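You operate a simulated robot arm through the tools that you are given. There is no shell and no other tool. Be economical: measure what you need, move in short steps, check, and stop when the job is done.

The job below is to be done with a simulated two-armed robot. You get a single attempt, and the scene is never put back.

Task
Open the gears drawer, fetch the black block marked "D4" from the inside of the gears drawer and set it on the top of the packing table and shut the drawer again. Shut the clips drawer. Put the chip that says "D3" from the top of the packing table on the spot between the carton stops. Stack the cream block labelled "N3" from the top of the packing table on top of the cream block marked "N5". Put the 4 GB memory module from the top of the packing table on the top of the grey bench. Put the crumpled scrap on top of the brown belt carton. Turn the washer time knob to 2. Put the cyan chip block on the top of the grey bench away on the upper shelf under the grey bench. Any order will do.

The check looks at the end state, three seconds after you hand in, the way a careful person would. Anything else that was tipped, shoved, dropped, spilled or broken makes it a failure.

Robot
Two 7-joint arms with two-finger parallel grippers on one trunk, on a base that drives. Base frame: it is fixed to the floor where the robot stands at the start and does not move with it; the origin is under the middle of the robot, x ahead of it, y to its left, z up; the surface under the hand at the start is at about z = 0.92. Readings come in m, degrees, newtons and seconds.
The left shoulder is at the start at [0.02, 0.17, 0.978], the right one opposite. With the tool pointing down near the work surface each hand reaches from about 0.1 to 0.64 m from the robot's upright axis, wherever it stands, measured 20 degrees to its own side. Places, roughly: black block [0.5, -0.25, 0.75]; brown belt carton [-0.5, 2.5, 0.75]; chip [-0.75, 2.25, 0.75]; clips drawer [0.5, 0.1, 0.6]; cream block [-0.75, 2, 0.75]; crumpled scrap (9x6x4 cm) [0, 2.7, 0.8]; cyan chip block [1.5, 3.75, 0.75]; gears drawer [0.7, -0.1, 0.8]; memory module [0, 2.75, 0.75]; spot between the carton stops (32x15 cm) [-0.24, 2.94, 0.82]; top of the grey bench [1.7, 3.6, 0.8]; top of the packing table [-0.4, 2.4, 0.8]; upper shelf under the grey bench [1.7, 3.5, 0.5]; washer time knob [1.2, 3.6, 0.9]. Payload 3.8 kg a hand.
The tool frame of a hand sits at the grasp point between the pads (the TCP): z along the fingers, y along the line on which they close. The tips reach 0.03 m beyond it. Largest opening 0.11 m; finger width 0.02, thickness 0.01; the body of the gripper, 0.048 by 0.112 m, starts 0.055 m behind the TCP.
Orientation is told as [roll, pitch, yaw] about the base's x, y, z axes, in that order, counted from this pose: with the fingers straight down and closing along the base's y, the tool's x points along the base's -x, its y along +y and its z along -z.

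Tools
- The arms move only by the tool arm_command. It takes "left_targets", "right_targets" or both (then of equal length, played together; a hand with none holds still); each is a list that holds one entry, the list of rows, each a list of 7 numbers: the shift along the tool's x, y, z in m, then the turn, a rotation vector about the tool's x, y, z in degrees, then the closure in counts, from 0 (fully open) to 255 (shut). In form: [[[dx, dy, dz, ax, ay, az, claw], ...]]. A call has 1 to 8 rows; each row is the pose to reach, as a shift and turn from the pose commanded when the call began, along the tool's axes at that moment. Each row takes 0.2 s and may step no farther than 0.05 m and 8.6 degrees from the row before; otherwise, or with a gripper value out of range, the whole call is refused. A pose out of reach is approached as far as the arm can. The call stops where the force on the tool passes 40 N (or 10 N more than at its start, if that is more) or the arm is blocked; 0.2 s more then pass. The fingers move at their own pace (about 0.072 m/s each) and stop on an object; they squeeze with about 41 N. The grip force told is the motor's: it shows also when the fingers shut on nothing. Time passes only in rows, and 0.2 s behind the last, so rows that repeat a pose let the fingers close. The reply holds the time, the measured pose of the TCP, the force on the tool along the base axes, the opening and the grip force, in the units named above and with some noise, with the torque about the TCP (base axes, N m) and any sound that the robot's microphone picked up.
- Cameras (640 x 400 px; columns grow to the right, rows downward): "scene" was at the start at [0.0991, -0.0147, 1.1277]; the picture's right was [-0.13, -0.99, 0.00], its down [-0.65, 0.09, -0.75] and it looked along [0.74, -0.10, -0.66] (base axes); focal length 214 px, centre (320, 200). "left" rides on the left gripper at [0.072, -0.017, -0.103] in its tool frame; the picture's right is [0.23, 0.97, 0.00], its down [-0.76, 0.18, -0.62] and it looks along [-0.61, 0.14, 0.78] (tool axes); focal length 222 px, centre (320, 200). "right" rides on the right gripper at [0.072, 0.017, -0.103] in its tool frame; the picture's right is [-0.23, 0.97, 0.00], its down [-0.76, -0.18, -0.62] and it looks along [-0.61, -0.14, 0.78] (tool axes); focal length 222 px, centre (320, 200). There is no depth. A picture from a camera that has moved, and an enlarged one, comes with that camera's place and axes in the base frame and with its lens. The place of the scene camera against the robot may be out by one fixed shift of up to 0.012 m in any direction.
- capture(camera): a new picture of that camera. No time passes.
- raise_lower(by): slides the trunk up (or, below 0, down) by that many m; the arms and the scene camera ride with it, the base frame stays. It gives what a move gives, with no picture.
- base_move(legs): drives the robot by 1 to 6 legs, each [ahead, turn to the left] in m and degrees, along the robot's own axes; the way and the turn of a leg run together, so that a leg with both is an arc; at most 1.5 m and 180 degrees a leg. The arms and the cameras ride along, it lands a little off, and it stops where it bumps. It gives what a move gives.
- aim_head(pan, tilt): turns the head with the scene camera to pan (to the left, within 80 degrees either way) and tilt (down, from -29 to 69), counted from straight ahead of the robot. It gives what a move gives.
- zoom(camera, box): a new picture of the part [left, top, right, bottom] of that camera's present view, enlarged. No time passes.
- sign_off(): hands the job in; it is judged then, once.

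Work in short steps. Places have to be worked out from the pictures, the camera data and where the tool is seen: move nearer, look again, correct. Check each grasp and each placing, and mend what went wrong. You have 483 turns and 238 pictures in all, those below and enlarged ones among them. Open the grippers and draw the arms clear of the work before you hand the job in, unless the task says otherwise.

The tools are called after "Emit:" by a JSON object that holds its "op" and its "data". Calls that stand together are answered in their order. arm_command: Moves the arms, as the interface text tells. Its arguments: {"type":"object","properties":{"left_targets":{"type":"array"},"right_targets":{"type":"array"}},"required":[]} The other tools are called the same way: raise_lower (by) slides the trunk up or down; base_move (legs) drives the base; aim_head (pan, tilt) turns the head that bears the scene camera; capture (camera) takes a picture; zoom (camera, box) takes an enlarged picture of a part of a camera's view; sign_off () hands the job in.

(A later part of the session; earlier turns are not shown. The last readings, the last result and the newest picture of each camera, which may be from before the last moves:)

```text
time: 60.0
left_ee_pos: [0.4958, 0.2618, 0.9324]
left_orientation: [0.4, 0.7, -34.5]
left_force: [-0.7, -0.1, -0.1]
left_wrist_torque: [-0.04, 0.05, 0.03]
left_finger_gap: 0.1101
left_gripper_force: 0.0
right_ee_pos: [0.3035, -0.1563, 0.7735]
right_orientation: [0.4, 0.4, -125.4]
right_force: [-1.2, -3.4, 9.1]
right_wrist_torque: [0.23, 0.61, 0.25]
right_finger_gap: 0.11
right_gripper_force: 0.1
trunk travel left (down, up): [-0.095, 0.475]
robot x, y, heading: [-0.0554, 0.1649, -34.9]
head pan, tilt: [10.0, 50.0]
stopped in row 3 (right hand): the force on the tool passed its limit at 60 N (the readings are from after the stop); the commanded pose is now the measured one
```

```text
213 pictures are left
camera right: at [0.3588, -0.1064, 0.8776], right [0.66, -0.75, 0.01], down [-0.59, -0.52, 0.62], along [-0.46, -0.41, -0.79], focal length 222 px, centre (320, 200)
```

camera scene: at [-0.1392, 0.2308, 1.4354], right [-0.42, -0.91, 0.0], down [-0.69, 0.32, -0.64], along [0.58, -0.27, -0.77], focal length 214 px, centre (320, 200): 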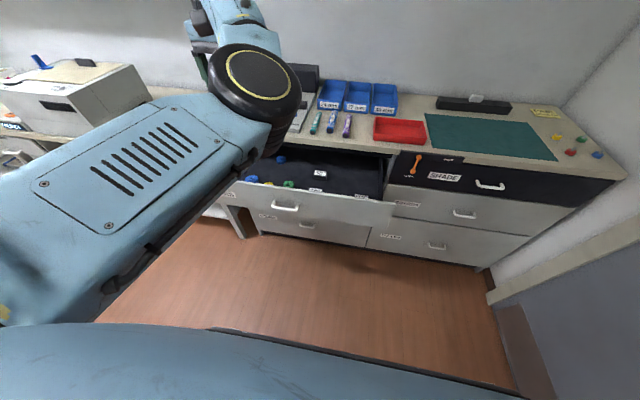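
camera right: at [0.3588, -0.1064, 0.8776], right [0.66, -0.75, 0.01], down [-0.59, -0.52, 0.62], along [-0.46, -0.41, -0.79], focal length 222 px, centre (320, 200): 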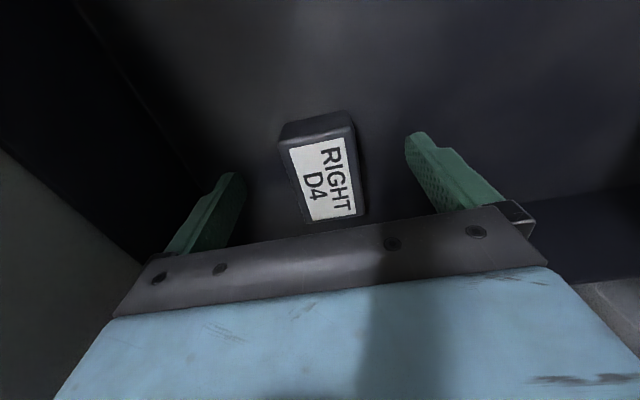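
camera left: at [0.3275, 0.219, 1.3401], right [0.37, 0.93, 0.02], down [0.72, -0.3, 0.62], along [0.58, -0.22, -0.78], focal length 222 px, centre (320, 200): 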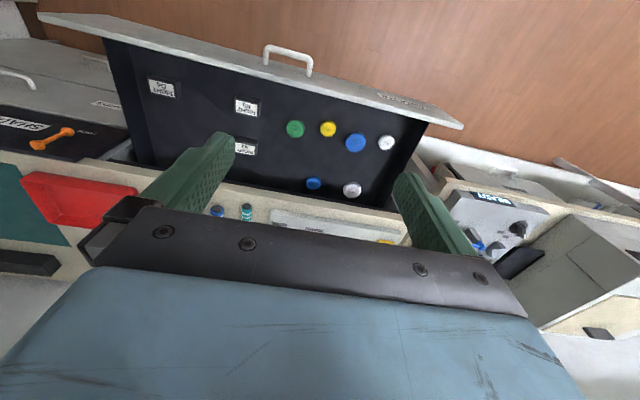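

The tips touched the drawer floor (tips at 0.743); the block lies between the fingers. I ease up 4 mm and close.

Emit:
{"op": "arm_command", "data": {"right_targets": [[[0.003, 0.003, -0.005, 0, 0, 0, 0], [0.003, 0.003, -0.005, 0, 0, 0, 120], [0.003, 0.003, -0.005, 0, 0, 0, 255], [0.003, 0.003, -0.005, 0, 0, 0, 255], [0.003, 0.003, -0.005, 0, 0, 0, 255], [0.003, 0.003, -0.005, 0, 0, 0, 255]]]}}

Emit:
{"op": "arm_command", "data": {"right_targets": [[[0, 0, -0.03, 0, 0, 0, 255], [0, 0, -0.07, 0, 0, 0, 255], [0, 0, -0.11, 0, 0, 0, 255], [0, 0, -0.15, 0, 0, 0, 255], [0, 0, -0.19, 0, 0, 0, 255], [0, 0, -0.23, 0, 0, 0, 255], [0, 0, -0.27, 0, 0, 0, 255]]]}}

Emit:
{"op": "capture", "data": {"camera": "right"}}

```text
time: 61.4
left_ee_pos: [0.4959, 0.2611, 0.932]
left_orientation: [0.4, 0.7, -34.6]
left_force: [0.1, 0.7, 0.0]
left_wrist_torque: [0.02, 0.04, 0.02]
left_finger_gap: 0.1098
left_gripper_force: 0.1
right_ee_pos: [0.3075, -0.1535, 0.7784]
right_orientation: [0.3, 0.4, -125.4]
right_force: [-0.3, 0.6, -0.1]
right_wrist_torque: [-0.01, 0.0, 0.01]
right_finger_gap: 0.0389
right_gripper_force: 41.4
trunk travel left (down, up): [-0.095, 0.475]
robot x, y, heading: [-0.0593, 0.1665, -34.6]
head pan, tilt: [10.0, 50.0]
```

```text
time: 63.0
left_ee_pos: [0.4959, 0.2612, 0.9327]
left_orientation: [0.3, 0.7, -34.4]
left_force: [-0.2, -0.2, -0.1]
left_wrist_torque: [-0.02, -0.02, 0.01]
left_finger_gap: 0.1098
left_gripper_force: 0.0
right_ee_pos: [0.3045, -0.1532, 1.0479]
right_orientation: [0.3, 0.2, -125.2]
right_force: [-0.2, -0.5, -0.1]
right_wrist_torque: [0.02, 0.0, 0.0]
right_finger_gap: 0.0001
right_gripper_force: 37.7
trunk travel left (down, up): [-0.095, 0.475]
robot x, y, heading: [-0.0584, 0.1641, -34.8]
head pan, tilt: [10.0, 50.0]
```

```text
212 pictures are left
camera right: at [0.3592, -0.104, 1.1514], right [0.66, -0.75, 0.0], down [-0.59, -0.52, 0.62], along [-0.46, -0.41, -0.79], focal length 222 px, centre (320, 200)
```

right: 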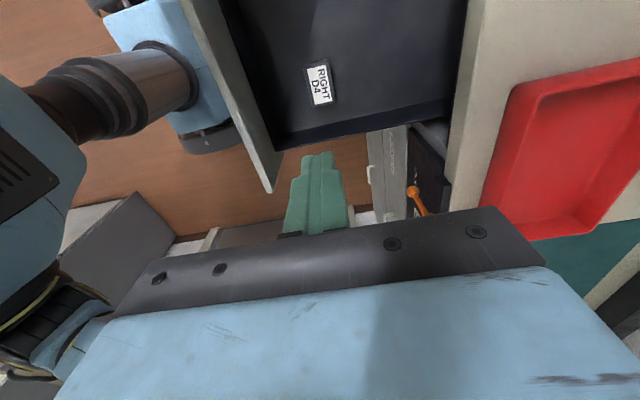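

The grip slipped off: only the fingertips' ends held the block, and the earlier stop came from something 7 cm to the robot side. I descend again with a narrower opening (about 6.5 cm) to get lower.

Emit:
{"op": "arm_command", "data": {"right_targets": [[[0, 0, 0.045, 0, 0, 0, 100], [0, 0, 0.09, 0, 0, 0, 100], [0, 0, 0.135, 0, 0, 0, 100], [0, 0, 0.18, 0, 0, 0, 100], [0, 0, 0.22, 0, 0, 0, 100], [0, 0, 0.25, 0, 0, 0, 100]]]}}

Emit:
{"op": "capture", "data": {"camera": "right"}}

```text
time: 64.3
left_ee_pos: [0.4964, 0.2605, 0.9306]
left_orientation: [0.3, 0.7, -34.6]
left_force: [0.1, -0.6, -0.7]
left_wrist_torque: [0.02, -0.01, -0.03]
left_finger_gap: 0.11
left_gripper_force: 0.0
right_ee_pos: [0.3059, -0.1545, 0.7962]
right_orientation: [0.3, 0.3, -125.2]
right_force: [0.4, 0.1, -0.5]
right_wrist_torque: [0.0, 0.0, -0.02]
right_finger_gap: 0.067
right_gripper_force: 0.3
trunk travel left (down, up): [-0.095, 0.475]
robot x, y, heading: [-0.0565, 0.1602, -34.6]
head pan, tilt: [10.0, 50.0]
```

```text
211 pictures are left
camera right: at [0.3614, -0.1058, 0.8993], right [0.66, -0.75, 0.0], down [-0.59, -0.52, 0.62], along [-0.46, -0.41, -0.79], focal length 222 px, centre (320, 200)
```

right: 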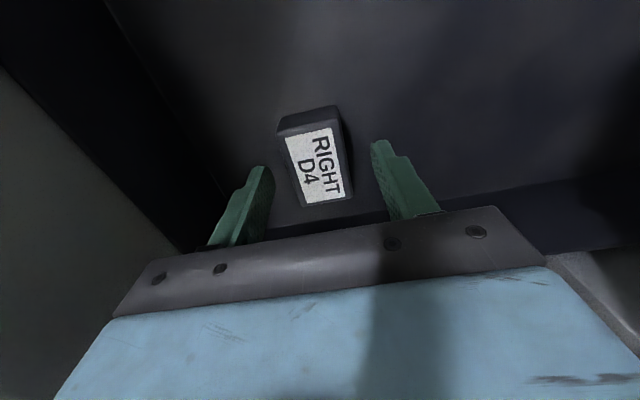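

The block sits centred between the fingers. I go on down in small steps until the floor is felt.

Emit:
{"op": "arm_command", "data": {"right_targets": [[[0.003, -0.002, 0.015, 0, 0, 0, 100], [0.003, -0.002, 0.027, 0, 0, 0, 100], [0.003, -0.002, 0.036, 0, 0, 0, 100], [0.003, -0.002, 0.044, 0, 0, 0, 100], [0.003, -0.002, 0.05, 0, 0, 0, 100]]]}}

Emit:
{"op": "capture", "data": {"camera": "right"}}

```text
time: 65.1
left_ee_pos: [0.4964, 0.2604, 0.9318]
left_orientation: [0.3, 0.7, -34.5]
left_force: [0.7, 0.6, -0.1]
left_wrist_torque: [0.0, 0.0, 0.01]
left_finger_gap: 0.1099
left_gripper_force: 0.1
right_ee_pos: [0.3084, -0.1536, 0.7731]
right_orientation: [1.0, 0.7, -125.4]
right_force: [-1.0, -2.5, 13.0]
right_wrist_torque: [0.15, 0.53, 0.18]
right_finger_gap: 0.0665
right_gripper_force: 0.0
trunk travel left (down, up): [-0.095, 0.475]
robot x, y, heading: [-0.0579, 0.1637, -34.8]
head pan, tilt: [10.0, 50.0]
stopped in row 3 (right hand): the force on the tool passed its limit at 49 N (the readings are from after the stop); the commanded pose is now the measured one
```

```text
210 pictures are left
camera right: at [0.3636, -0.1046, 0.8785], right [0.66, -0.75, 0.01], down [-0.6, -0.52, 0.61], along [-0.45, -0.41, -0.79], focal length 222 px, centre (320, 200)
```

right: 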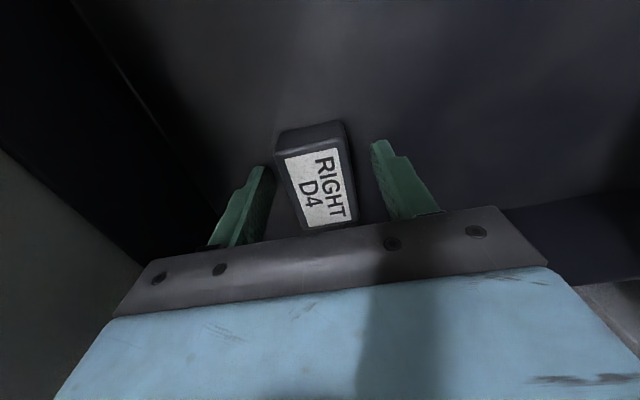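

The hand's body is touching the front panel's top edge, so the height stop isn't the floor. I'll pinch the block with the tips and drag it 4.5 cm away from the panel, where the hand can go lower.

Emit:
{"op": "arm_command", "data": {"right_targets": [[[0, 0, -0.003, 0, 0, 0, 100], [0, 0, -0.003, 0, 0, 0, 200], [0, 0, -0.003, 0, 0, 0, 255], [0, 0, -0.003, 0, 0, 0, 255], [0, 0.012, -0.003, 0, 0, 0, 255], [0.005, 0.024, -0.003, 0, 0, 0, 255], [0.01, 0.036, -0.003, 0, 0, 0, 255], [0.012, 0.045, -0.003, 0, 0, 0, 255]]]}}

Emit:
{"op": "capture", "data": {"camera": "right"}}

```text
time: 66.9
left_ee_pos: [0.4969, 0.2613, 0.9314]
left_orientation: [0.4, 0.7, -34.5]
left_force: [0.5, 0.5, 0.8]
left_wrist_torque: [0.02, 0.0, 0.0]
left_finger_gap: 0.1097
left_gripper_force: 0.1
right_ee_pos: [0.3513, -0.1686, 0.7747]
right_orientation: [0.9, 0.6, -125.4]
right_force: [0.2, -0.6, -0.7]
right_wrist_torque: [0.0, 0.05, -0.02]
right_finger_gap: 0.0388
right_gripper_force: 41.1
trunk travel left (down, up): [-0.095, 0.475]
robot x, y, heading: [-0.0565, 0.166, -34.8]
head pan, tilt: [10.0, 50.0]
```

```text
209 pictures are left
camera right: at [0.4065, -0.1202, 0.8802], right [0.66, -0.75, 0.01], down [-0.6, -0.52, 0.61], along [-0.45, -0.41, -0.79], focal length 222 px, centre (320, 200)
```

right: 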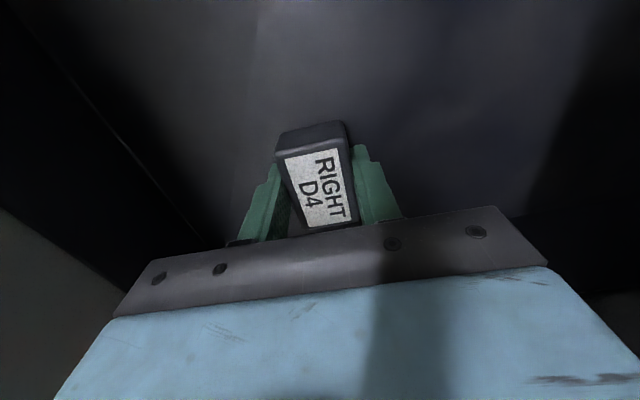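

The block slid along. I open slightly and descend until the floor is felt.

Emit:
{"op": "arm_command", "data": {"right_targets": [[[0, 0, 0, 0, 0, 0, 110], [0, 0, 0, 0, 0, 0, 110], [0, 0, 0.01, 0, 0, 0, 110], [0, 0, 0.018, 0, 0, 0, 110], [0, 0, 0.026, 0, 0, 0, 110], [0, 0, 0.034, 0, 0, 0, 110], [0, 0, 0.04, 0, 0, 0, 110]]]}}

```text
time: 67.8
left_ee_pos: [0.4974, 0.26, 0.9323]
left_orientation: [0.4, 0.6, -34.5]
left_force: [1.1, -0.2, 0.7]
left_wrist_torque: [0.0, 0.05, 0.0]
left_finger_gap: 0.1099
left_gripper_force: 0.0
right_ee_pos: [0.3531, -0.1702, 0.7737]
right_orientation: [1.6, 0.9, -125.3]
right_force: [-0.7, -2.6, 13.3]
right_wrist_torque: [0.15, 0.5, 0.12]
right_finger_gap: 0.0621
right_gripper_force: 0.0
trunk travel left (down, up): [-0.095, 0.475]
robot x, y, heading: [-0.0572, 0.1652, -34.9]
head pan, tilt: [10.0, 50.0]
stopped in row 4 (right hand): the force on the tool passed its limit at 50 N (the readings are from after the stop); the commanded pose is now the measured one
```

The stop height is unchanged, so that really is the floor; the block is about 4 cm tall and gripped deeply. The slip was probably from lifting too fast, so I grip again and lift slowly.

Emit:
{"op": "arm_command", "data": {"right_targets": [[[0, 0, -0.004, -1, 0, 0, 200], [0, 0, -0.004, -1.5, 0, 0, 255], [0, 0, -0.004, -1.5, 0, 0, 255], [0, 0, -0.004, -1.5, 0, 0, 255], [0, 0, -0.004, -1.5, 0, 0, 255], [0, 0, -0.008, -1.5, 0, 0, 255], [0, 0, -0.012, -1.5, 0, 0, 255], [0, 0, -0.018, -1.5, 0, 0, 255]]]}}

Emit:
{"op": "capture", "data": {"camera": "right"}}

```text
time: 69.6
left_ee_pos: [0.4951, 0.2612, 0.9308]
left_orientation: [0.4, 0.6, -34.6]
left_force: [-0.5, 0.4, -0.5]
left_wrist_torque: [0.0, -0.01, 0.01]
left_finger_gap: 0.1099
left_gripper_force: 0.0
right_ee_pos: [0.3535, -0.1704, 0.7898]
right_orientation: [2.9, 0.9, -125.3]
right_force: [-0.2, 0.1, -0.5]
right_wrist_torque: [0.02, 0.01, -0.01]
right_finger_gap: 0.039
right_gripper_force: 41.1
trunk travel left (down, up): [-0.095, 0.475]
robot x, y, heading: [-0.0603, 0.1666, -34.9]
head pan, tilt: [10.0, 50.0]
```

```text
208 pictures are left
camera right: at [0.4045, -0.1204, 0.8952], right [0.66, -0.75, 0.05], down [-0.62, -0.51, 0.6], along [-0.43, -0.43, -0.8], focal length 222 px, centre (320, 200)
```

right: 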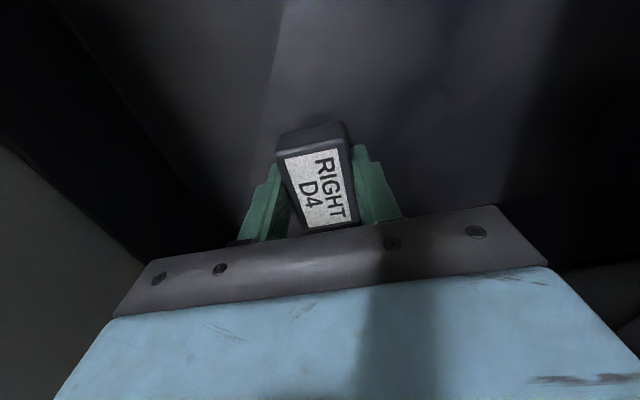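

The block looks unchanged in the hand while the floor recedes, so it is lifting. I continue slowly.

Emit:
{"op": "arm_command", "data": {"right_targets": [[[0, 0, -0.012, 0.8, 0, 0, 255], [0, 0, -0.024, 1.6, 0, 0, 255], [0, 0, -0.036, 2.4, 0, 0, 255], [0, 0, -0.05, 2.7, 0, 0, 255], [0, 0, -0.064, 2.7, 0, 0, 255], [0, 0, -0.078, 2.7, 0, 0, 255], [0, 0, -0.092, 2.7, 0, 0, 255], [0, 0, -0.106, 2.7, 0, 0, 255]]]}}

Emit:
{"op": "capture", "data": {"camera": "right"}}

```text
time: 71.4
left_ee_pos: [0.4959, 0.2604, 0.9319]
left_orientation: [0.4, 0.7, -34.5]
left_force: [-0.2, -0.3, 0.5]
left_wrist_torque: [0.05, -0.02, -0.03]
left_finger_gap: 0.1101
left_gripper_force: 0.0
right_ee_pos: [0.3478, -0.1678, 0.8961]
right_orientation: [0.1, 0.7, -125.3]
right_force: [0.1, 0.2, -0.2]
right_wrist_torque: [-0.01, 0.0, 0.01]
right_finger_gap: 0.039
right_gripper_force: 41.3
trunk travel left (down, up): [-0.095, 0.475]
robot x, y, heading: [-0.0595, 0.164, -34.6]
head pan, tilt: [10.0, 50.0]
```

```text
207 pictures are left
camera right: at [0.4034, -0.1205, 1.001], right [0.66, -0.75, 0.0], down [-0.59, -0.53, 0.61], along [-0.46, -0.41, -0.79], focal length 222 px, centre (320, 200)
```

right: 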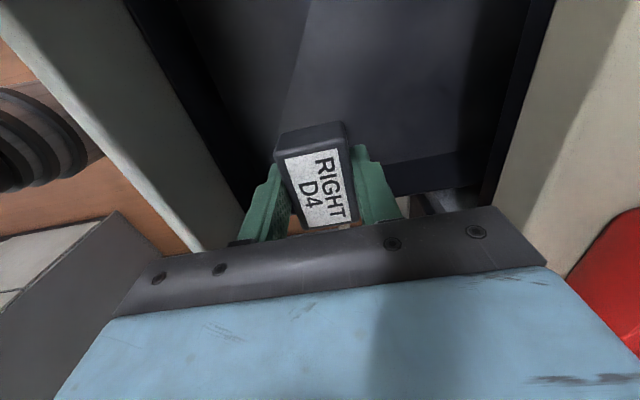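

The block is held. I raise everything clear, back off so the left hand can come down in front of the drawer front, and lift and retract the right hand with the block.

Emit:
{"op": "raise_lower", "data": {"by": 0.12}}

Emit:
{"op": "base_move", "data": {"legs": [[-0.24, 0]]}}

Emit:
{"op": "arm_command", "data": {"left_targets": [[[0, -0.02, 0.03, 0, 0, 0, 100], [0, -0.04, 0.06, 0, 0, 0, 200], [0, -0.06, 0.09, 0, 0, 0, 255], [0, -0.08, 0.12, 0, 0, 0, 255], [0, -0.1, 0.15, 0, 0, 0, 255], [0, -0.12, 0.18, 0, 0, 0, 255], [0, -0.14, 0.21, 0, 0, 0, 255], [0, -0.15, 0.24, 0, 0, 0, 255]]], "right_targets": [[[0, -0.01, -0.01, 0, 0, 0, 255], [0, -0.02, -0.025, 0, 0, 0, 255], [0, -0.03, -0.04, 0, 0, 0, 255], [0, -0.045, -0.055, 0, 0, 0, 255], [0, -0.06, -0.07, 0, 0, 0, 255], [0, -0.075, -0.085, 0, 0, 0, 255], [0, -0.09, -0.1, 0, 0, 0, 255], [0, -0.1, -0.11, 0, 0, 0, 255]]]}}

Emit:
{"op": "capture", "data": {"camera": "scene"}}

```text
time: 72.9
left_ee_pos: [0.4963, 0.2598, 1.0522]
left_orientation: [0.4, 0.7, -34.5]
left_force: [0.1, 0.1, -0.3]
left_wrist_torque: [0.0, 0.03, 0.02]
left_finger_gap: 0.1099
left_gripper_force: 0.0
right_ee_pos: [0.3486, -0.1696, 1.0158]
right_orientation: [0.1, 0.7, -125.3]
right_force: [-0.6, -0.1, -0.2]
right_wrist_torque: [0.01, -0.04, -0.02]
right_finger_gap: 0.0392
right_gripper_force: 41.2
trunk travel left (down, up): [-0.215, 0.355]
robot x, y, heading: [-0.0582, 0.1711, -34.9]
head pan, tilt: [10.0, 50.0]
```

```text
time: 74.7
left_ee_pos: [0.2991, 0.3959, 1.0529]
left_orientation: [0.4, 0.7, -34.7]
left_force: [-0.6, 0.2, 0.4]
left_wrist_torque: [-0.01, 0.02, -0.01]
left_finger_gap: 0.1099
left_gripper_force: 0.1
right_ee_pos: [0.1499, -0.0322, 1.0155]
right_orientation: [0.2, 0.8, -125.6]
right_force: [-0.2, 0.2, 0.8]
right_wrist_torque: [-0.03, -0.01, 0.03]
right_finger_gap: 0.039
right_gripper_force: 40.1
trunk travel left (down, up): [-0.215, 0.355]
robot x, y, heading: [-0.2567, 0.2982, -34.9]
head pan, tilt: [10.0, 50.0]
```

```text
time: 76.5
left_ee_pos: [0.2475, 0.2815, 0.7755]
left_orientation: [2.1, 0.2, -33.5]
left_force: [0.3, -0.3, 0.6]
left_wrist_torque: [0.01, 0.01, 0.02]
left_finger_gap: 0.0
left_gripper_force: 37.5
left hand out of reach, approached as far as the arm can: row 1, 2, 3, 4, 5, 6, 7, 8
right_ee_pos: [0.0686, 0.0248, 1.1256]
right_orientation: [0.0, 0.7, -125.5]
right_force: [-0.3, 0.9, -1.0]
right_wrist_torque: [0.0, 0.0, -0.02]
right_finger_gap: 0.0391
right_gripper_force: 41.3
trunk travel left (down, up): [-0.215, 0.355]
robot x, y, heading: [-0.2557, 0.3029, -35.1]
head pan, tilt: [10.0, 50.0]
```

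```text
206 pictures are left
camera scene: at [-0.1727, 0.2538, 1.2555], right [-0.42, -0.91, 0.0], down [-0.69, 0.32, -0.64], along [0.58, -0.27, -0.77], focal length 214 px, centre (320, 200)
```

scene: 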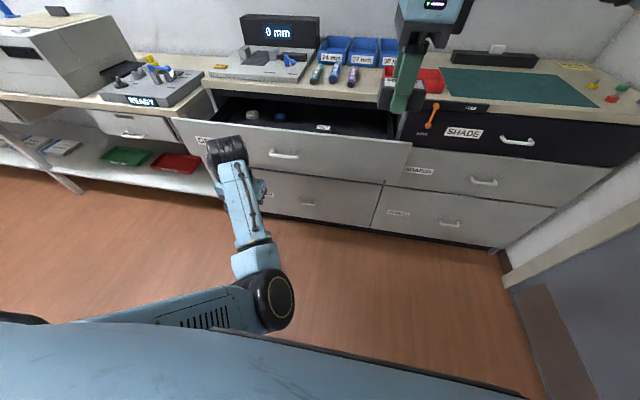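

The left hand is in front of the drawer front, 0.19 m short of it. I drive forward to push it shut.

Emit:
{"op": "base_move", "data": {"legs": [[0.35, 0]]}}

Emit:
{"op": "capture", "data": {"camera": "scene"}}

```text
time: 78.7
left_ee_pos: [0.5276, 0.0846, 0.7713]
left_orientation: [2.0, 0.8, -33.8]
left_force: [1.2, -0.5, 1.2]
left_wrist_torque: [-0.01, -0.03, -0.01]
left_finger_gap: 0.0
left_gripper_force: 37.5
right_ee_pos: [0.3526, -0.1744, 1.1242]
right_orientation: [0.1, 0.8, -125.4]
right_force: [0.6, 0.0, -1.0]
right_wrist_torque: [0.0, 0.01, 0.01]
right_finger_gap: 0.039
right_gripper_force: 40.7
trunk travel left (down, up): [-0.215, 0.355]
robot x, y, heading: [0.0286, 0.1036, -35.0]
head pan, tilt: [10.0, 50.0]
```

```text
205 pictures are left
camera scene: at [0.1112, 0.0559, 1.2554], right [-0.42, -0.91, 0.0], down [-0.69, 0.32, -0.64], along [0.58, -0.27, -0.77], focal length 214 px, centre (320, 200)
```

scene: 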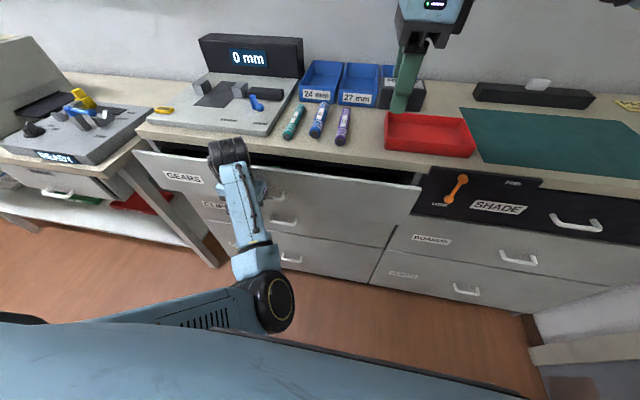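

About 6-8 cm remain. I push on.

Emit:
{"op": "base_move", "data": {"legs": [[0.085, 0]]}}

Emit:
{"op": "capture", "data": {"camera": "scene"}}

```text
time: 79.8
left_ee_pos: [0.573, 0.057, 0.7704]
left_orientation: [1.9, 2.1, -33.9]
left_force: [0.5, 0.0, 0.5]
left_wrist_torque: [-0.02, -0.01, 0.02]
left_finger_gap: 0.0003
left_gripper_force: 37.8
right_ee_pos: [0.4036, -0.2084, 1.1231]
right_orientation: [0.1, 0.8, -125.4]
right_force: [0.2, -0.6, 0.0]
right_wrist_torque: [0.0, 0.0, 0.01]
right_finger_gap: 0.0391
right_gripper_force: 40.9
trunk travel left (down, up): [-0.215, 0.355]
robot x, y, heading: [0.083, 0.0728, -34.9]
head pan, tilt: [10.0, 50.0]
stopped in leg 1: the force on the tool passed its limit at 158 N (the readings are from after the stop); the commanded pose is now the measured one
```

```text
204 pictures are left
camera scene: at [0.1613, 0.0213, 1.2554], right [-0.42, -0.91, 0.0], down [-0.69, 0.32, -0.64], along [0.58, -0.27, -0.77], focal length 214 px, centre (320, 200)
```

scene: 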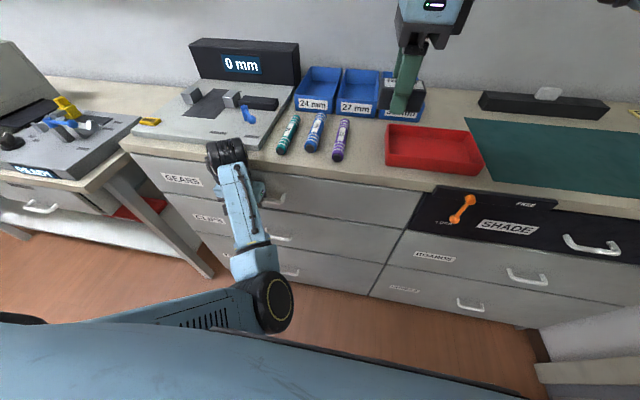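

The drawer seems shut with a firm stop. I back away and check both drawers.

Emit:
{"op": "base_move", "data": {"legs": [[-0.3, 0]]}}

Emit:
{"op": "zoom", "data": {"camera": "scene", "box": [160, 60, 440, 235]}}

```text
time: 81.8
left_ee_pos: [0.3297, 0.225, 0.7705]
left_orientation: [1.8, 2.1, -34.2]
left_force: [-0.8, 0.3, 0.0]
left_wrist_torque: [0.0, -0.01, -0.04]
left_finger_gap: 0.0
left_gripper_force: 37.7
right_ee_pos: [0.1583, -0.039, 1.1247]
right_orientation: [0.1, 0.8, -125.6]
right_force: [-0.1, 0.5, -0.5]
right_wrist_torque: [-0.02, -0.03, 0.01]
right_finger_gap: 0.0388
right_gripper_force: 41.0
trunk travel left (down, up): [-0.215, 0.355]
robot x, y, heading: [-0.1672, 0.241, -35.3]
head pan, tilt: [10.0, 50.0]
```

```text
2.29 times, centred on (300, 148) of scene
camera zoom: at [-0.0833, 0.192, 1.2555], right [-0.43, -0.91, 0.0], down [-0.69, 0.33, -0.64], along [0.58, -0.27, -0.77], focal length 490 px, centre (366, 320)
```

zoom: 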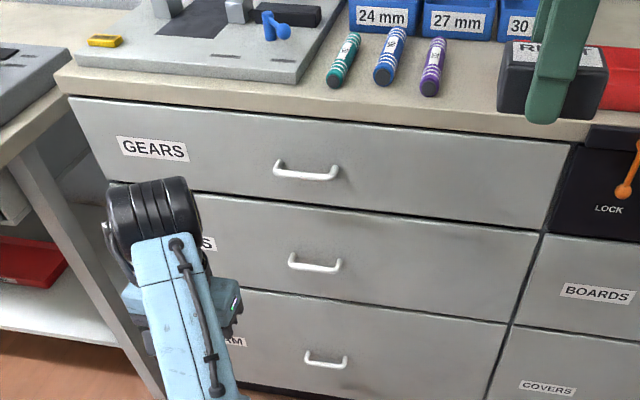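

Both drawers are flush. Now I fold the left hand up and turn towards the packing table to look.

Emit:
{"op": "arm_command", "data": {"left_targets": [[[0.01, 0, -0.04, 0, 0, 0, 255], [0.02, 0, -0.08, 0, 0, 0, 255], [0.03, 0, -0.12, 0, 0, 0, 255], [0.04, 0, -0.16, 0, 0, 0, 255], [0.05, 0, -0.2, 0, 0, 0, 255], [0.06, 0, -0.24, 0, 0, 0, 255], [0.06, 0, -0.28, 0, 0, 0, 255], [0.06, 0, -0.3, 0, 0, 0, 255]]]}}

Emit:
{"op": "base_move", "data": {"legs": [[-0.1, 0], [0, 131]]}}

Emit:
{"op": "aim_head", "data": {"pan": 0, "tilt": 25}}

Emit:
{"op": "capture", "data": {"camera": "scene"}}

```text
time: 83.6
left_ee_pos: [0.3934, 0.3279, 1.068]
left_orientation: [2.0, 2.1, -34.2]
left_force: [-0.3, 0.2, -0.9]
left_wrist_torque: [0.01, -0.02, 0.03]
left_finger_gap: 0.0
left_gripper_force: 37.6
left hand out of reach, approached as far as the arm can: row 1, 2, 3, 4, 5, 6, 7, 8
right_ee_pos: [0.1586, -0.0396, 1.1233]
right_orientation: [0.0, 0.7, -125.6]
right_force: [0.1, 0.4, -0.8]
right_wrist_torque: [-0.01, 0.02, 0.04]
right_finger_gap: 0.0392
right_gripper_force: 41.2
trunk travel left (down, up): [-0.215, 0.355]
robot x, y, heading: [-0.1633, 0.2409, -35.2]
head pan, tilt: [10.0, 50.0]
```

```text
time: 90.2
left_ee_pos: [-0.6749, 0.6639, 1.0674]
left_orientation: [2.0, 2.0, 96.5]
left_force: [-0.3, 0.2, 0.5]
left_wrist_torque: [0.01, 0.02, 0.01]
left_finger_gap: 0.0003
left_gripper_force: 37.4
right_ee_pos: [-0.2428, 0.7234, 1.1244]
right_orientation: [0.0, 0.8, 4.9]
right_force: [0.0, -0.1, 0.0]
right_wrist_torque: [-0.02, -0.01, 0.01]
right_finger_gap: 0.0389
right_gripper_force: 41.2
trunk travel left (down, up): [-0.215, 0.355]
robot x, y, heading: [-0.2455, 0.2974, 95.3]
head pan, tilt: [10.0, 50.0]
```

```text
time: 91.1
left_ee_pos: [-0.6761, 0.662, 1.0677]
left_orientation: [1.9, 2.1, 96.3]
left_force: [0.4, -0.2, 1.0]
left_wrist_torque: [0.0, 0.0, 0.01]
left_finger_gap: 0.0
left_gripper_force: 37.7
right_ee_pos: [-0.2421, 0.7243, 1.1238]
right_orientation: [0.0, 0.7, 4.9]
right_force: [0.1, -0.1, 0.2]
right_wrist_torque: [0.01, 0.02, -0.01]
right_finger_gap: 0.0389
right_gripper_force: 40.9
trunk travel left (down, up): [-0.215, 0.355]
robot x, y, heading: [-0.2405, 0.2961, 95.3]
head pan, tilt: [0.0, 25.0]
```

```text
202 pictures are left
camera scene: at [-0.261, 0.4059, 1.2929], right [1.0, 0.09, 0.0], down [0.04, -0.42, -0.91], along [-0.09, 0.9, -0.42], focal length 214 px, centre (320, 200)
```

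scene: 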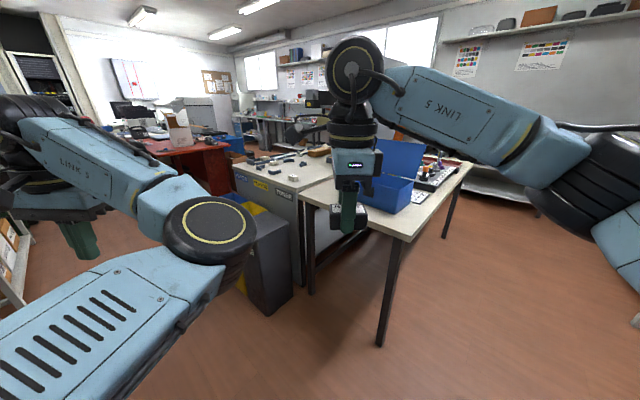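

I see a table with a blue case in front and a labelled grey table behind it (around (-0.75, 2.0)), which is likely the packing table. I zoom in.

Emit:
{"op": "zoom", "data": {"camera": "scene", "box": [220, 110, 480, 270]}}

```text
2.46 times, centred on (350, 190) of scene
camera zoom: at [-0.261, 0.4059, 1.2929], right [1.0, 0.09, 0.0], down [0.04, -0.42, -0.91], along [-0.09, 0.9, -0.42], focal length 528 px, centre (246, 225)
```

zoom: 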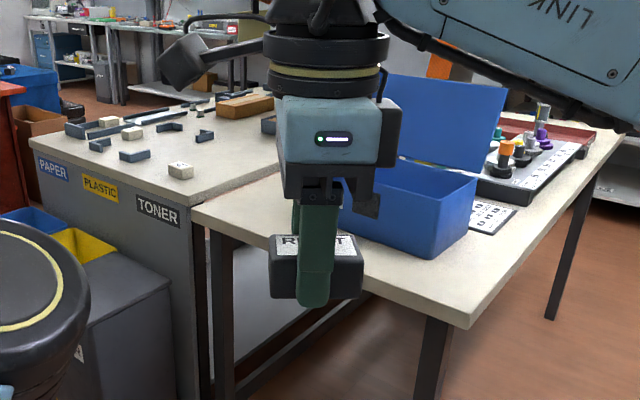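

The packing table (cream top, bins PAPER/PLASTIC/TONER at its front end) is reachable from its far left side. I drive left-forward a metre and look again.

Emit:
{"op": "base_move", "data": {"legs": [[0, 44], [0.95, 0], [0, -60]]}}

Emit:
{"op": "capture", "data": {"camera": "scene"}}

```text
time: 100.7
left_ee_pos: [-1.2525, 1.4063, 1.0682]
left_orientation: [1.9, 2.2, 78.7]
left_force: [0.5, 1.0, 0.2]
left_wrist_torque: [-0.02, 0.0, 0.02]
left_finger_gap: 0.0
left_gripper_force: 37.9
right_ee_pos: [-0.8223, 1.3328, 1.125]
right_orientation: [0.0, 0.8, -12.7]
right_force: [-0.9, 0.2, -1.7]
right_wrist_torque: [-0.01, 0.0, -0.04]
right_finger_gap: 0.0389
right_gripper_force: 40.8
trunk travel left (down, up): [-0.215, 0.355]
robot x, y, heading: [-0.9533, 0.9304, 77.8]
head pan, tilt: [0.0, 25.0]
```

```text
200 pictures are left
camera scene: at [-0.935, 1.0337, 1.2929], right [0.98, -0.21, 0.0], down [-0.09, -0.41, -0.91], along [0.19, 0.89, -0.42], focal length 214 px, centre (320, 200)
```

scene: 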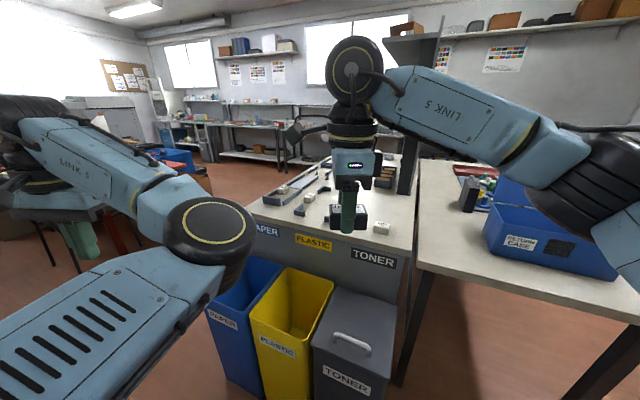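

The packing table's left side seems free. I look further left to check the way.

Emit:
{"op": "aim_head", "data": {"pan": 50, "tilt": 20}}

Emit:
{"op": "capture", "data": {"camera": "scene"}}

```text
time: 101.8
left_ee_pos: [-1.2523, 1.4064, 1.0683]
left_orientation: [2.0, 2.2, 78.8]
left_force: [-0.2, -0.6, 0.3]
left_wrist_torque: [-0.05, 0.02, 0.02]
left_finger_gap: 0.0003
left_gripper_force: 37.1
right_ee_pos: [-0.8225, 1.3326, 1.1233]
right_orientation: [0.0, 0.8, -12.8]
right_force: [0.4, -0.5, -0.8]
right_wrist_torque: [0.01, 0.0, 0.02]
right_finger_gap: 0.0392
right_gripper_force: 41.2
trunk travel left (down, up): [-0.215, 0.355]
robot x, y, heading: [-0.956, 0.9258, 77.7]
head pan, tilt: [50.0, 20.0]
```

```text
199 pictures are left
camera scene: at [-1.0117, 1.0174, 1.301], right [0.79, 0.61, 0.0], down [0.21, -0.27, -0.94], along [-0.58, 0.74, -0.34], focal length 214 px, centre (320, 200)
```

scene: 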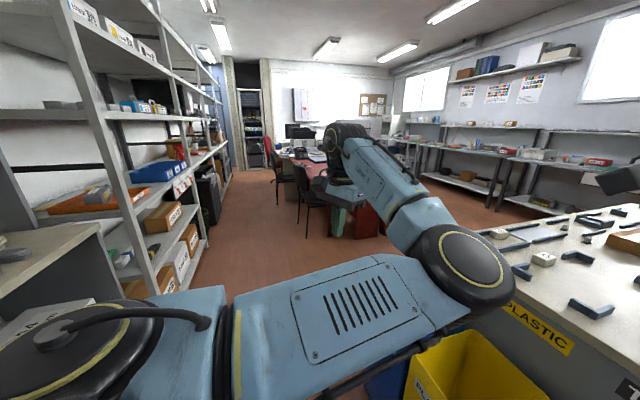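

The way along the table's left side is clear (red desk begins around (-1.8, 3.2)). I drive round to it and face the table.

Emit:
{"op": "base_move", "data": {"legs": [[0, 52], [1.05, 0], [0, -67], [0.75, 0], [0, -101]]}}

Emit:
{"op": "aim_head", "data": {"pan": 0, "tilt": 40}}

Emit:
{"op": "capture", "data": {"camera": "scene"}}

```text
time: 120.4
left_ee_pos: [-0.7447, 2.4551, 1.0684]
left_orientation: [1.9, 2.1, -37.2]
left_force: [0.7, -0.4, -0.9]
left_wrist_torque: [-0.02, -0.02, -0.01]
left_finger_gap: 0.0
left_gripper_force: 37.4
right_ee_pos: [-0.9991, 2.1018, 1.1249]
right_orientation: [0.2, 0.8, -128.7]
right_force: [0.0, -0.7, -0.8]
right_wrist_torque: [-0.04, 0.02, 0.0]
right_finger_gap: 0.0388
right_gripper_force: 41.6
trunk travel left (down, up): [-0.215, 0.355]
robot x, y, heading: [-1.3054, 2.3966, -38.1]
head pan, tilt: [50.0, 20.0]
```

```text
time: 121.6
left_ee_pos: [-0.7447, 2.4558, 1.0673]
left_orientation: [1.9, 1.9, -37.1]
left_force: [-0.1, -0.1, -0.5]
left_wrist_torque: [0.01, 0.01, -0.01]
left_finger_gap: 0.0
left_gripper_force: 38.1
right_ee_pos: [-0.9973, 2.1007, 1.1235]
right_orientation: [0.1, 0.7, -128.6]
right_force: [1.2, 0.2, -0.3]
right_wrist_torque: [0.02, 0.0, 0.02]
right_finger_gap: 0.039
right_gripper_force: 41.1
trunk travel left (down, up): [-0.215, 0.355]
robot x, y, heading: [-1.3058, 2.395, -38.2]
head pan, tilt: [0.0, 40.0]
```

```text
198 pictures are left
camera scene: at [-1.228, 2.3284, 1.2697], right [-0.62, -0.79, 0.0], down [-0.51, 0.4, -0.77], along [0.6, -0.47, -0.64], focal length 214 px, centre (320, 200)
```

scene: 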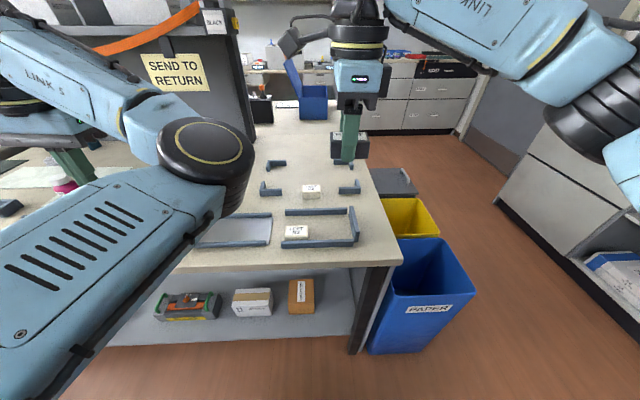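

Good view of the table's near end. I zoom on the items.

Emit:
{"op": "zoom", "data": {"camera": "scene", "box": [200, 130, 400, 255]}}

Emit:
{"op": "capture", "data": {"camera": "left"}}

```text
3.20 times, centred on (300, 192) of scene
camera zoom: at [-1.228, 2.3284, 1.2697], right [-0.62, -0.79, 0.0], down [-0.51, 0.4, -0.77], along [0.6, -0.47, -0.64], focal length 686 px, centre (384, 224)
```

zoom: 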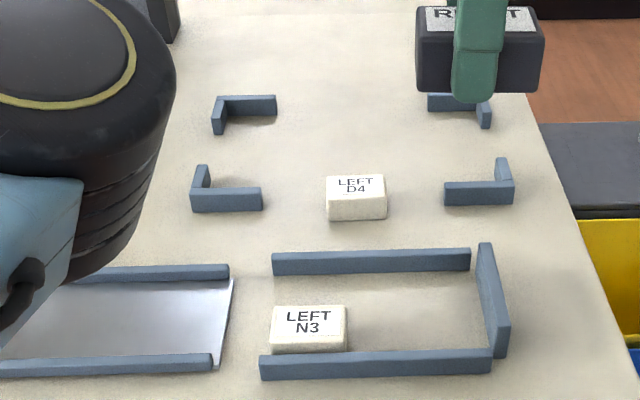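

```text
196 pictures are left
camera left: at [-0.8109, 2.481, 1.1736], right [0.41, 0.91, 0.04], down [0.72, -0.35, 0.6], along [0.56, -0.22, -0.8], focal length 222 px, centre (320, 200)
```

left: 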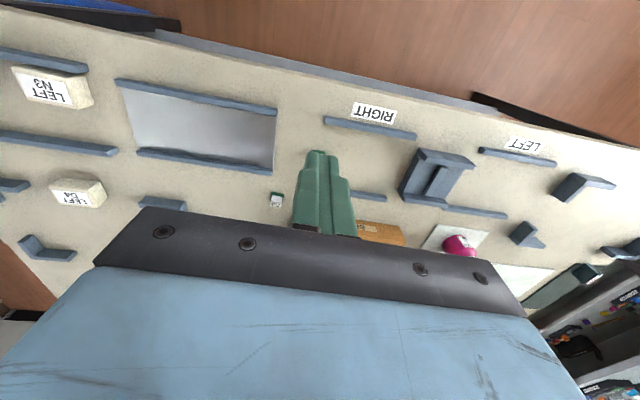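

The left camera shows much of the table. I zoom in on it for labels.

Emit:
{"op": "zoom", "data": {"camera": "left", "box": [0, 50, 320, 250]}}

Emit:
{"op": "zoom", "data": {"camera": "left", "box": [320, 80, 640, 280]}}

```text
2.00 times, centred on (160, 150) of left
camera zoom: at [-0.8109, 2.481, 1.1736], right [0.41, 0.91, 0.04], down [0.72, -0.35, 0.6], along [0.56, -0.22, -0.8], focal length 444 px, centre (640, 300)
```

zoom: 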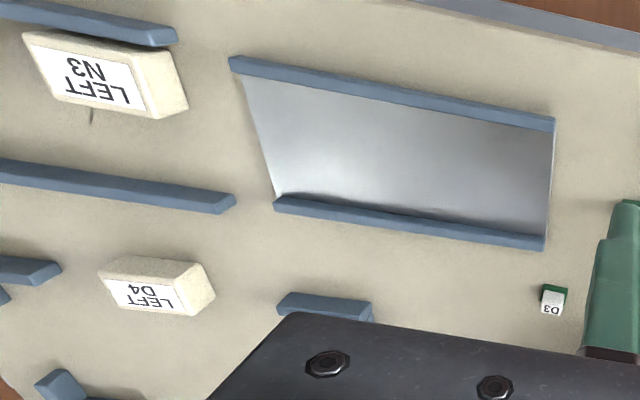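

```text
2.00 times, centred on (480, 180) of left
camera zoom: at [-0.8109, 2.481, 1.1736], right [0.41, 0.91, 0.04], down [0.72, -0.35, 0.6], along [0.56, -0.22, -0.8], focal length 444 px, centre (0, 240)
```

zoom: 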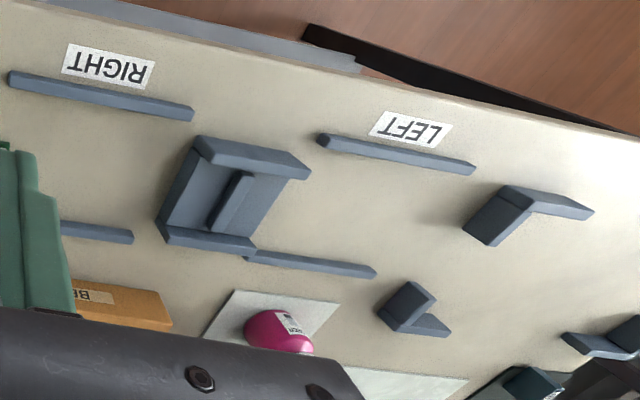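

Chip "D3" is small with a green side, at about (-0.59, 2.30); N3 cream sits in the near lane, and N5 is likely the block by the far front corner (about (-0.54, 1.70)). A free spot for the black D4 lies at about (-0.73, 2.42), so I shift along the table by 0.5 m.

Emit:
{"op": "base_move", "data": {"legs": [[0, 84], [0.5, 0], [0, -84]]}}

Emit:
{"op": "aim_head", "data": {"pan": 0, "tilt": 45}}

Emit:
{"op": "capture", "data": {"camera": "scene"}}

Emit:
{"op": "capture", "data": {"camera": "right"}}

```text
time: 131.7
left_ee_pos: [-0.4011, 2.8294, 1.067]
left_orientation: [1.9, 2.0, -35.6]
left_force: [-0.4, -0.1, -0.2]
left_wrist_torque: [0.02, -0.01, 0.01]
left_finger_gap: 0.0
left_gripper_force: 37.7
right_ee_pos: [-0.6456, 2.4686, 1.1254]
right_orientation: [0.1, 0.8, -127.2]
right_force: [0.4, 0.0, -0.6]
right_wrist_torque: [0.0, -0.01, 0.0]
right_finger_gap: 0.0393
right_gripper_force: 41.0
trunk travel left (down, up): [-0.215, 0.355]
robot x, y, heading: [-0.9601, 2.7586, -36.4]
head pan, tilt: [0.0, 40.0]
```

```text
time: 132.3
left_ee_pos: [-0.4001, 2.8291, 1.0679]
left_orientation: [1.9, 2.0, -35.6]
left_force: [-0.3, 0.2, -0.3]
left_wrist_torque: [-0.01, -0.01, 0.01]
left_finger_gap: 0.0
left_gripper_force: 37.4
right_ee_pos: [-0.6456, 2.47, 1.1237]
right_orientation: [0.1, 0.9, -127.2]
right_force: [0.1, -0.4, 0.0]
right_wrist_torque: [-0.03, 0.0, -0.02]
right_finger_gap: 0.039
right_gripper_force: 41.2
trunk travel left (down, up): [-0.215, 0.355]
robot x, y, heading: [-0.9601, 2.753, -36.6]
head pan, tilt: [0.0, 45.0]
```

```text
193 pictures are left
camera scene: at [-0.8841, 2.6919, 1.2624], right [-0.6, -0.8, 0.0], down [-0.57, 0.42, -0.71], along [0.57, -0.42, -0.71], focal length 214 px, centre (320, 200)
```

scene: 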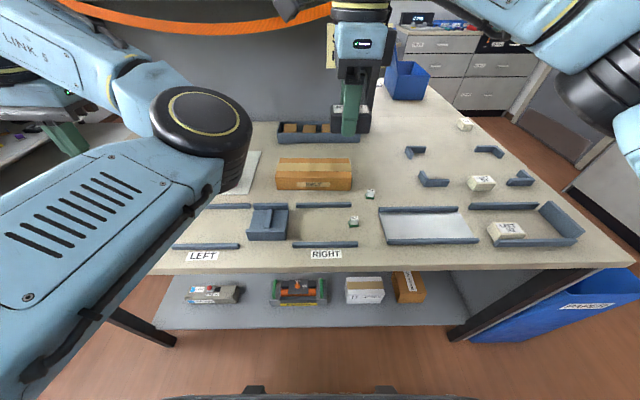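

```text
192 pictures are left
camera right: at [-0.5885, 2.5149, 1.2288], right [0.64, -0.77, 0.0], down [-0.61, -0.51, 0.61], along [-0.47, -0.39, -0.79], focal length 222 px, centre (320, 200)
```

right: 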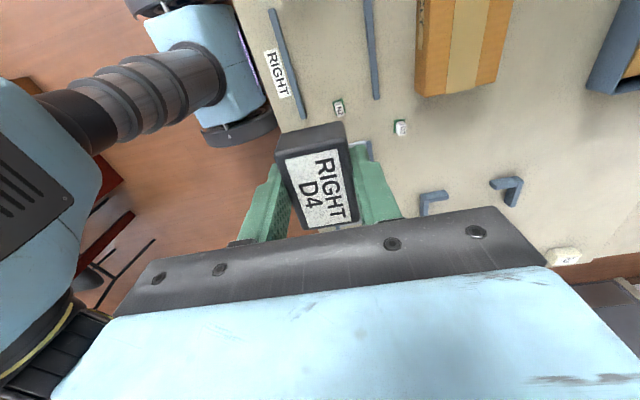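

Two small chips are visible; I zoom to read them.

Emit:
{"op": "zoom", "data": {"camera": "scene", "box": [230, 120, 410, 232]}}

Emit:
{"op": "zoom", "data": {"camera": "right", "box": [310, 70, 430, 145]}}

Emit:
{"op": "zoom", "data": {"camera": "scene", "box": [400, 100, 540, 188]}}

```text
3.56 times, centred on (320, 176) of scene
camera zoom: at [-0.8841, 2.6919, 1.2624], right [-0.6, -0.8, 0.0], down [-0.57, 0.42, -0.71], along [0.57, -0.42, -0.71], focal length 763 px, centre (320, 285)
```

zoom: 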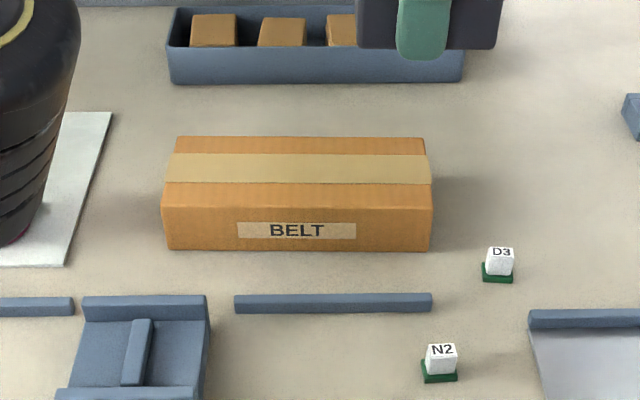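

```text
5.33 times, centred on (370, 108) of right
camera zoom: at [-0.5885, 2.5149, 1.2288], right [0.64, -0.77, 0.0], down [-0.61, -0.51, 0.61], along [-0.47, -0.39, -0.79], focal length 1185 px, centre (53, 693)
```

zoom: 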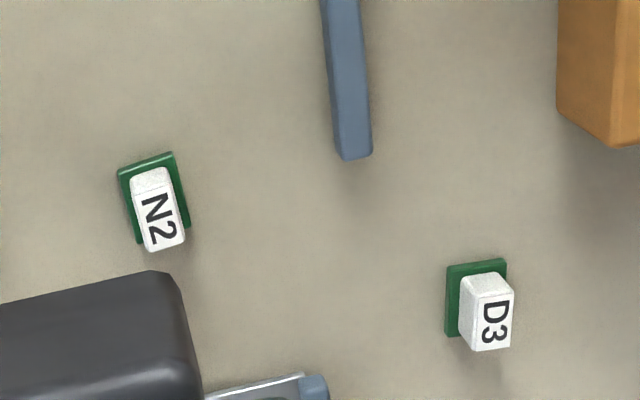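

```text
4.55 times, centred on (470, 144) of scene
camera zoom: at [-0.8841, 2.6919, 1.2624], right [-0.6, -0.8, 0.0], down [-0.57, 0.42, -0.71], along [0.57, -0.42, -0.71], focal length 975 px, centre (-362, 454)
```

zoom: 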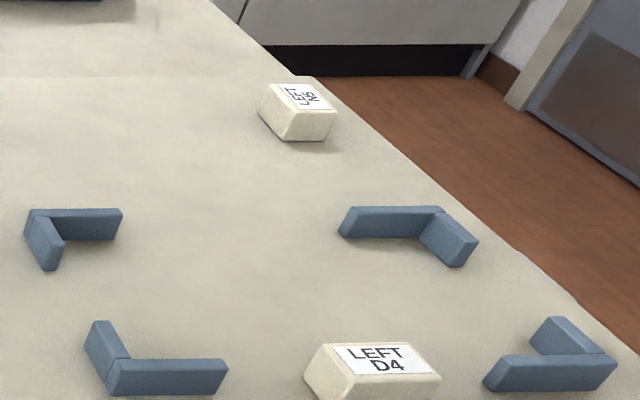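

N5 is confirmed near the far corner at about (-0.53, 1.65), and D3 is the chip nearer the carton. I set the black block down in the free area beyond D3: drive 0.1 m closer and shift the right hand out.

Emit:
{"op": "base_move", "data": {"legs": [[0.1, 0]]}}

Emit:
{"op": "arm_command", "data": {"right_targets": [[[-0.03, 0.03, 0, 0, 0, 0, 255], [-0.06, 0.06, 0, 0, 0, 0, 255], [-0.09, 0.09, 0, 0, 0, 0, 255], [-0.12, 0.12, 0, 0, 0, 0, 255], [-0.15, 0.15, 0.02, 0, 0, 0, 255], [-0.17, 0.17, 0.05, 0, 0, 0, 255], [-0.19, 0.18, 0.08, 0, 0, 0, 255], [-0.19, 0.18, 0.12, 0, 0, 0, 255]]]}}

Emit:
{"op": "capture", "data": {"camera": "scene"}}

```text
time: 133.5
left_ee_pos: [-0.3197, 2.7691, 1.0679]
left_orientation: [1.9, 2.1, -35.8]
left_force: [0.7, -1.1, -1.0]
left_wrist_torque: [0.05, 0.05, 0.04]
left_finger_gap: 0.0
left_gripper_force: 37.4
right_ee_pos: [-0.5649, 2.4085, 1.1232]
right_orientation: [0.1, 0.7, -127.2]
right_force: [0.4, -0.4, -1.1]
right_wrist_torque: [0.05, 0.01, 0.0]
right_finger_gap: 0.039
right_gripper_force: 40.9
trunk travel left (down, up): [-0.215, 0.355]
robot x, y, heading: [-0.88, 2.6963, -36.8]
head pan, tilt: [0.0, 45.0]
```

```text
time: 135.3
left_ee_pos: [-0.3212, 2.7692, 1.0683]
left_orientation: [1.9, 2.0, -35.8]
left_force: [0.1, -0.3, 0.2]
left_wrist_torque: [0.02, 0.03, -0.03]
left_finger_gap: 0.0
left_gripper_force: 37.9
right_ee_pos: [-0.5378, 2.1481, 1.0003]
right_orientation: [0.1, 0.7, -127.2]
right_force: [1.0, -0.5, -0.4]
right_wrist_torque: [0.04, 0.04, 0.03]
right_finger_gap: 0.0389
right_gripper_force: 40.8
trunk travel left (down, up): [-0.215, 0.355]
robot x, y, heading: [-0.882, 2.698, -36.9]
head pan, tilt: [0.0, 45.0]
```

```text
188 pictures are left
camera scene: at [-0.8046, 2.632, 1.2623], right [-0.6, -0.8, 0.0], down [-0.57, 0.42, -0.71], along [0.57, -0.42, -0.71], focal length 214 px, centre (320, 200)
```

scene: 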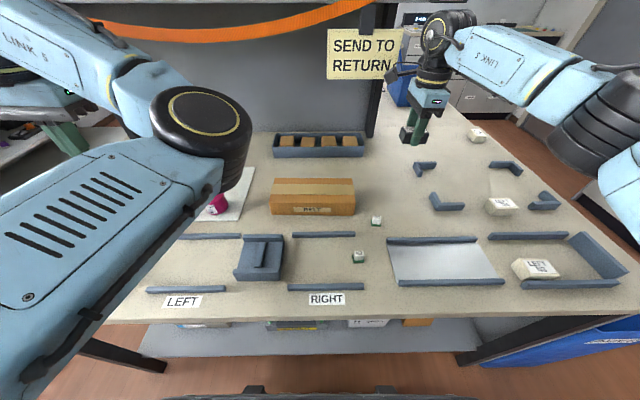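

The spot below the hand is clear. I lower until contact.

Emit:
{"op": "arm_command", "data": {"right_targets": [[[0, 0, 0.04, 0, 0, 0, 255], [0, 0, 0.08, 0, 0, 0, 255], [0, 0, 0.12, 0, 0, 0, 255], [0, 0, 0.135, 0, 0, 0, 255], [0, 0, 0.145, 0, 0, 0, 255]]]}}

Emit:
{"op": "capture", "data": {"camera": "right"}}

```text
time: 136.5
left_ee_pos: [-0.3207, 2.7693, 1.0676]
left_orientation: [2.0, 1.9, -35.7]
left_force: [-0.4, -0.3, 0.0]
left_wrist_torque: [0.02, 0.01, 0.04]
left_finger_gap: 0.0
left_gripper_force: 37.7
right_ee_pos: [-0.5369, 2.1496, 0.856]
right_orientation: [0.0, 0.7, -127.2]
right_force: [-0.5, -0.4, -0.8]
right_wrist_torque: [0.01, 0.0, 0.01]
right_finger_gap: 0.0392
right_gripper_force: 40.9
trunk travel left (down, up): [-0.215, 0.355]
robot x, y, heading: [-0.883, 2.6973, -36.7]
head pan, tilt: [0.0, 45.0]
```

```text
187 pictures are left
camera right: at [-0.4804, 2.1968, 0.9608], right [0.64, -0.77, 0.0], down [-0.61, -0.5, 0.61], along [-0.47, -0.39, -0.79], focal length 222 px, centre (320, 200)
```

right: 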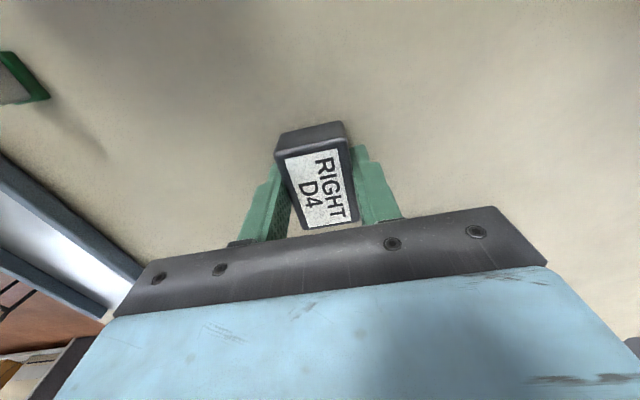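

Still clear and nothing in the way; I lower in small steps to feel the table.

Emit:
{"op": "arm_command", "data": {"right_targets": [[[0, 0, 0.005, 0, 0, 0, 255], [0, 0, 0.01, 0, 0, 0, 255], [0, 0, 0.015, 0, 0, 0, 255], [0, 0, 0.02, 0, 0, 0, 255], [0, 0, 0.025, 0, 0, 0, 255], [0, 0, 0.03, 0, 0, 0, 255], [0, 0, 0.035, 0, 0, 0, 255], [0, 0, 0.04, 0, 0, 0, 255]]]}}

```text
time: 137.4
left_ee_pos: [-0.3215, 2.7702, 1.068]
left_orientation: [1.7, 1.9, -35.8]
left_force: [0.0, -0.4, 1.2]
left_wrist_torque: [0.02, -0.01, -0.04]
left_finger_gap: 0.0001
left_gripper_force: 38.1
right_ee_pos: [-0.535, 2.1506, 0.8494]
right_orientation: [0.6, 0.9, -127.1]
right_force: [-7.2, 4.8, 13.5]
right_wrist_torque: [0.29, 0.58, -0.09]
right_finger_gap: 0.0392
right_gripper_force: 41.3
trunk travel left (down, up): [-0.215, 0.355]
robot x, y, heading: [-0.8809, 2.6991, -36.9]
head pan, tilt: [0.0, 45.0]
stopped in row 4 (right hand): the force on the tool passed its limit at 45 N (the readings are from after the stop); the commanded pose is now the measured one
```

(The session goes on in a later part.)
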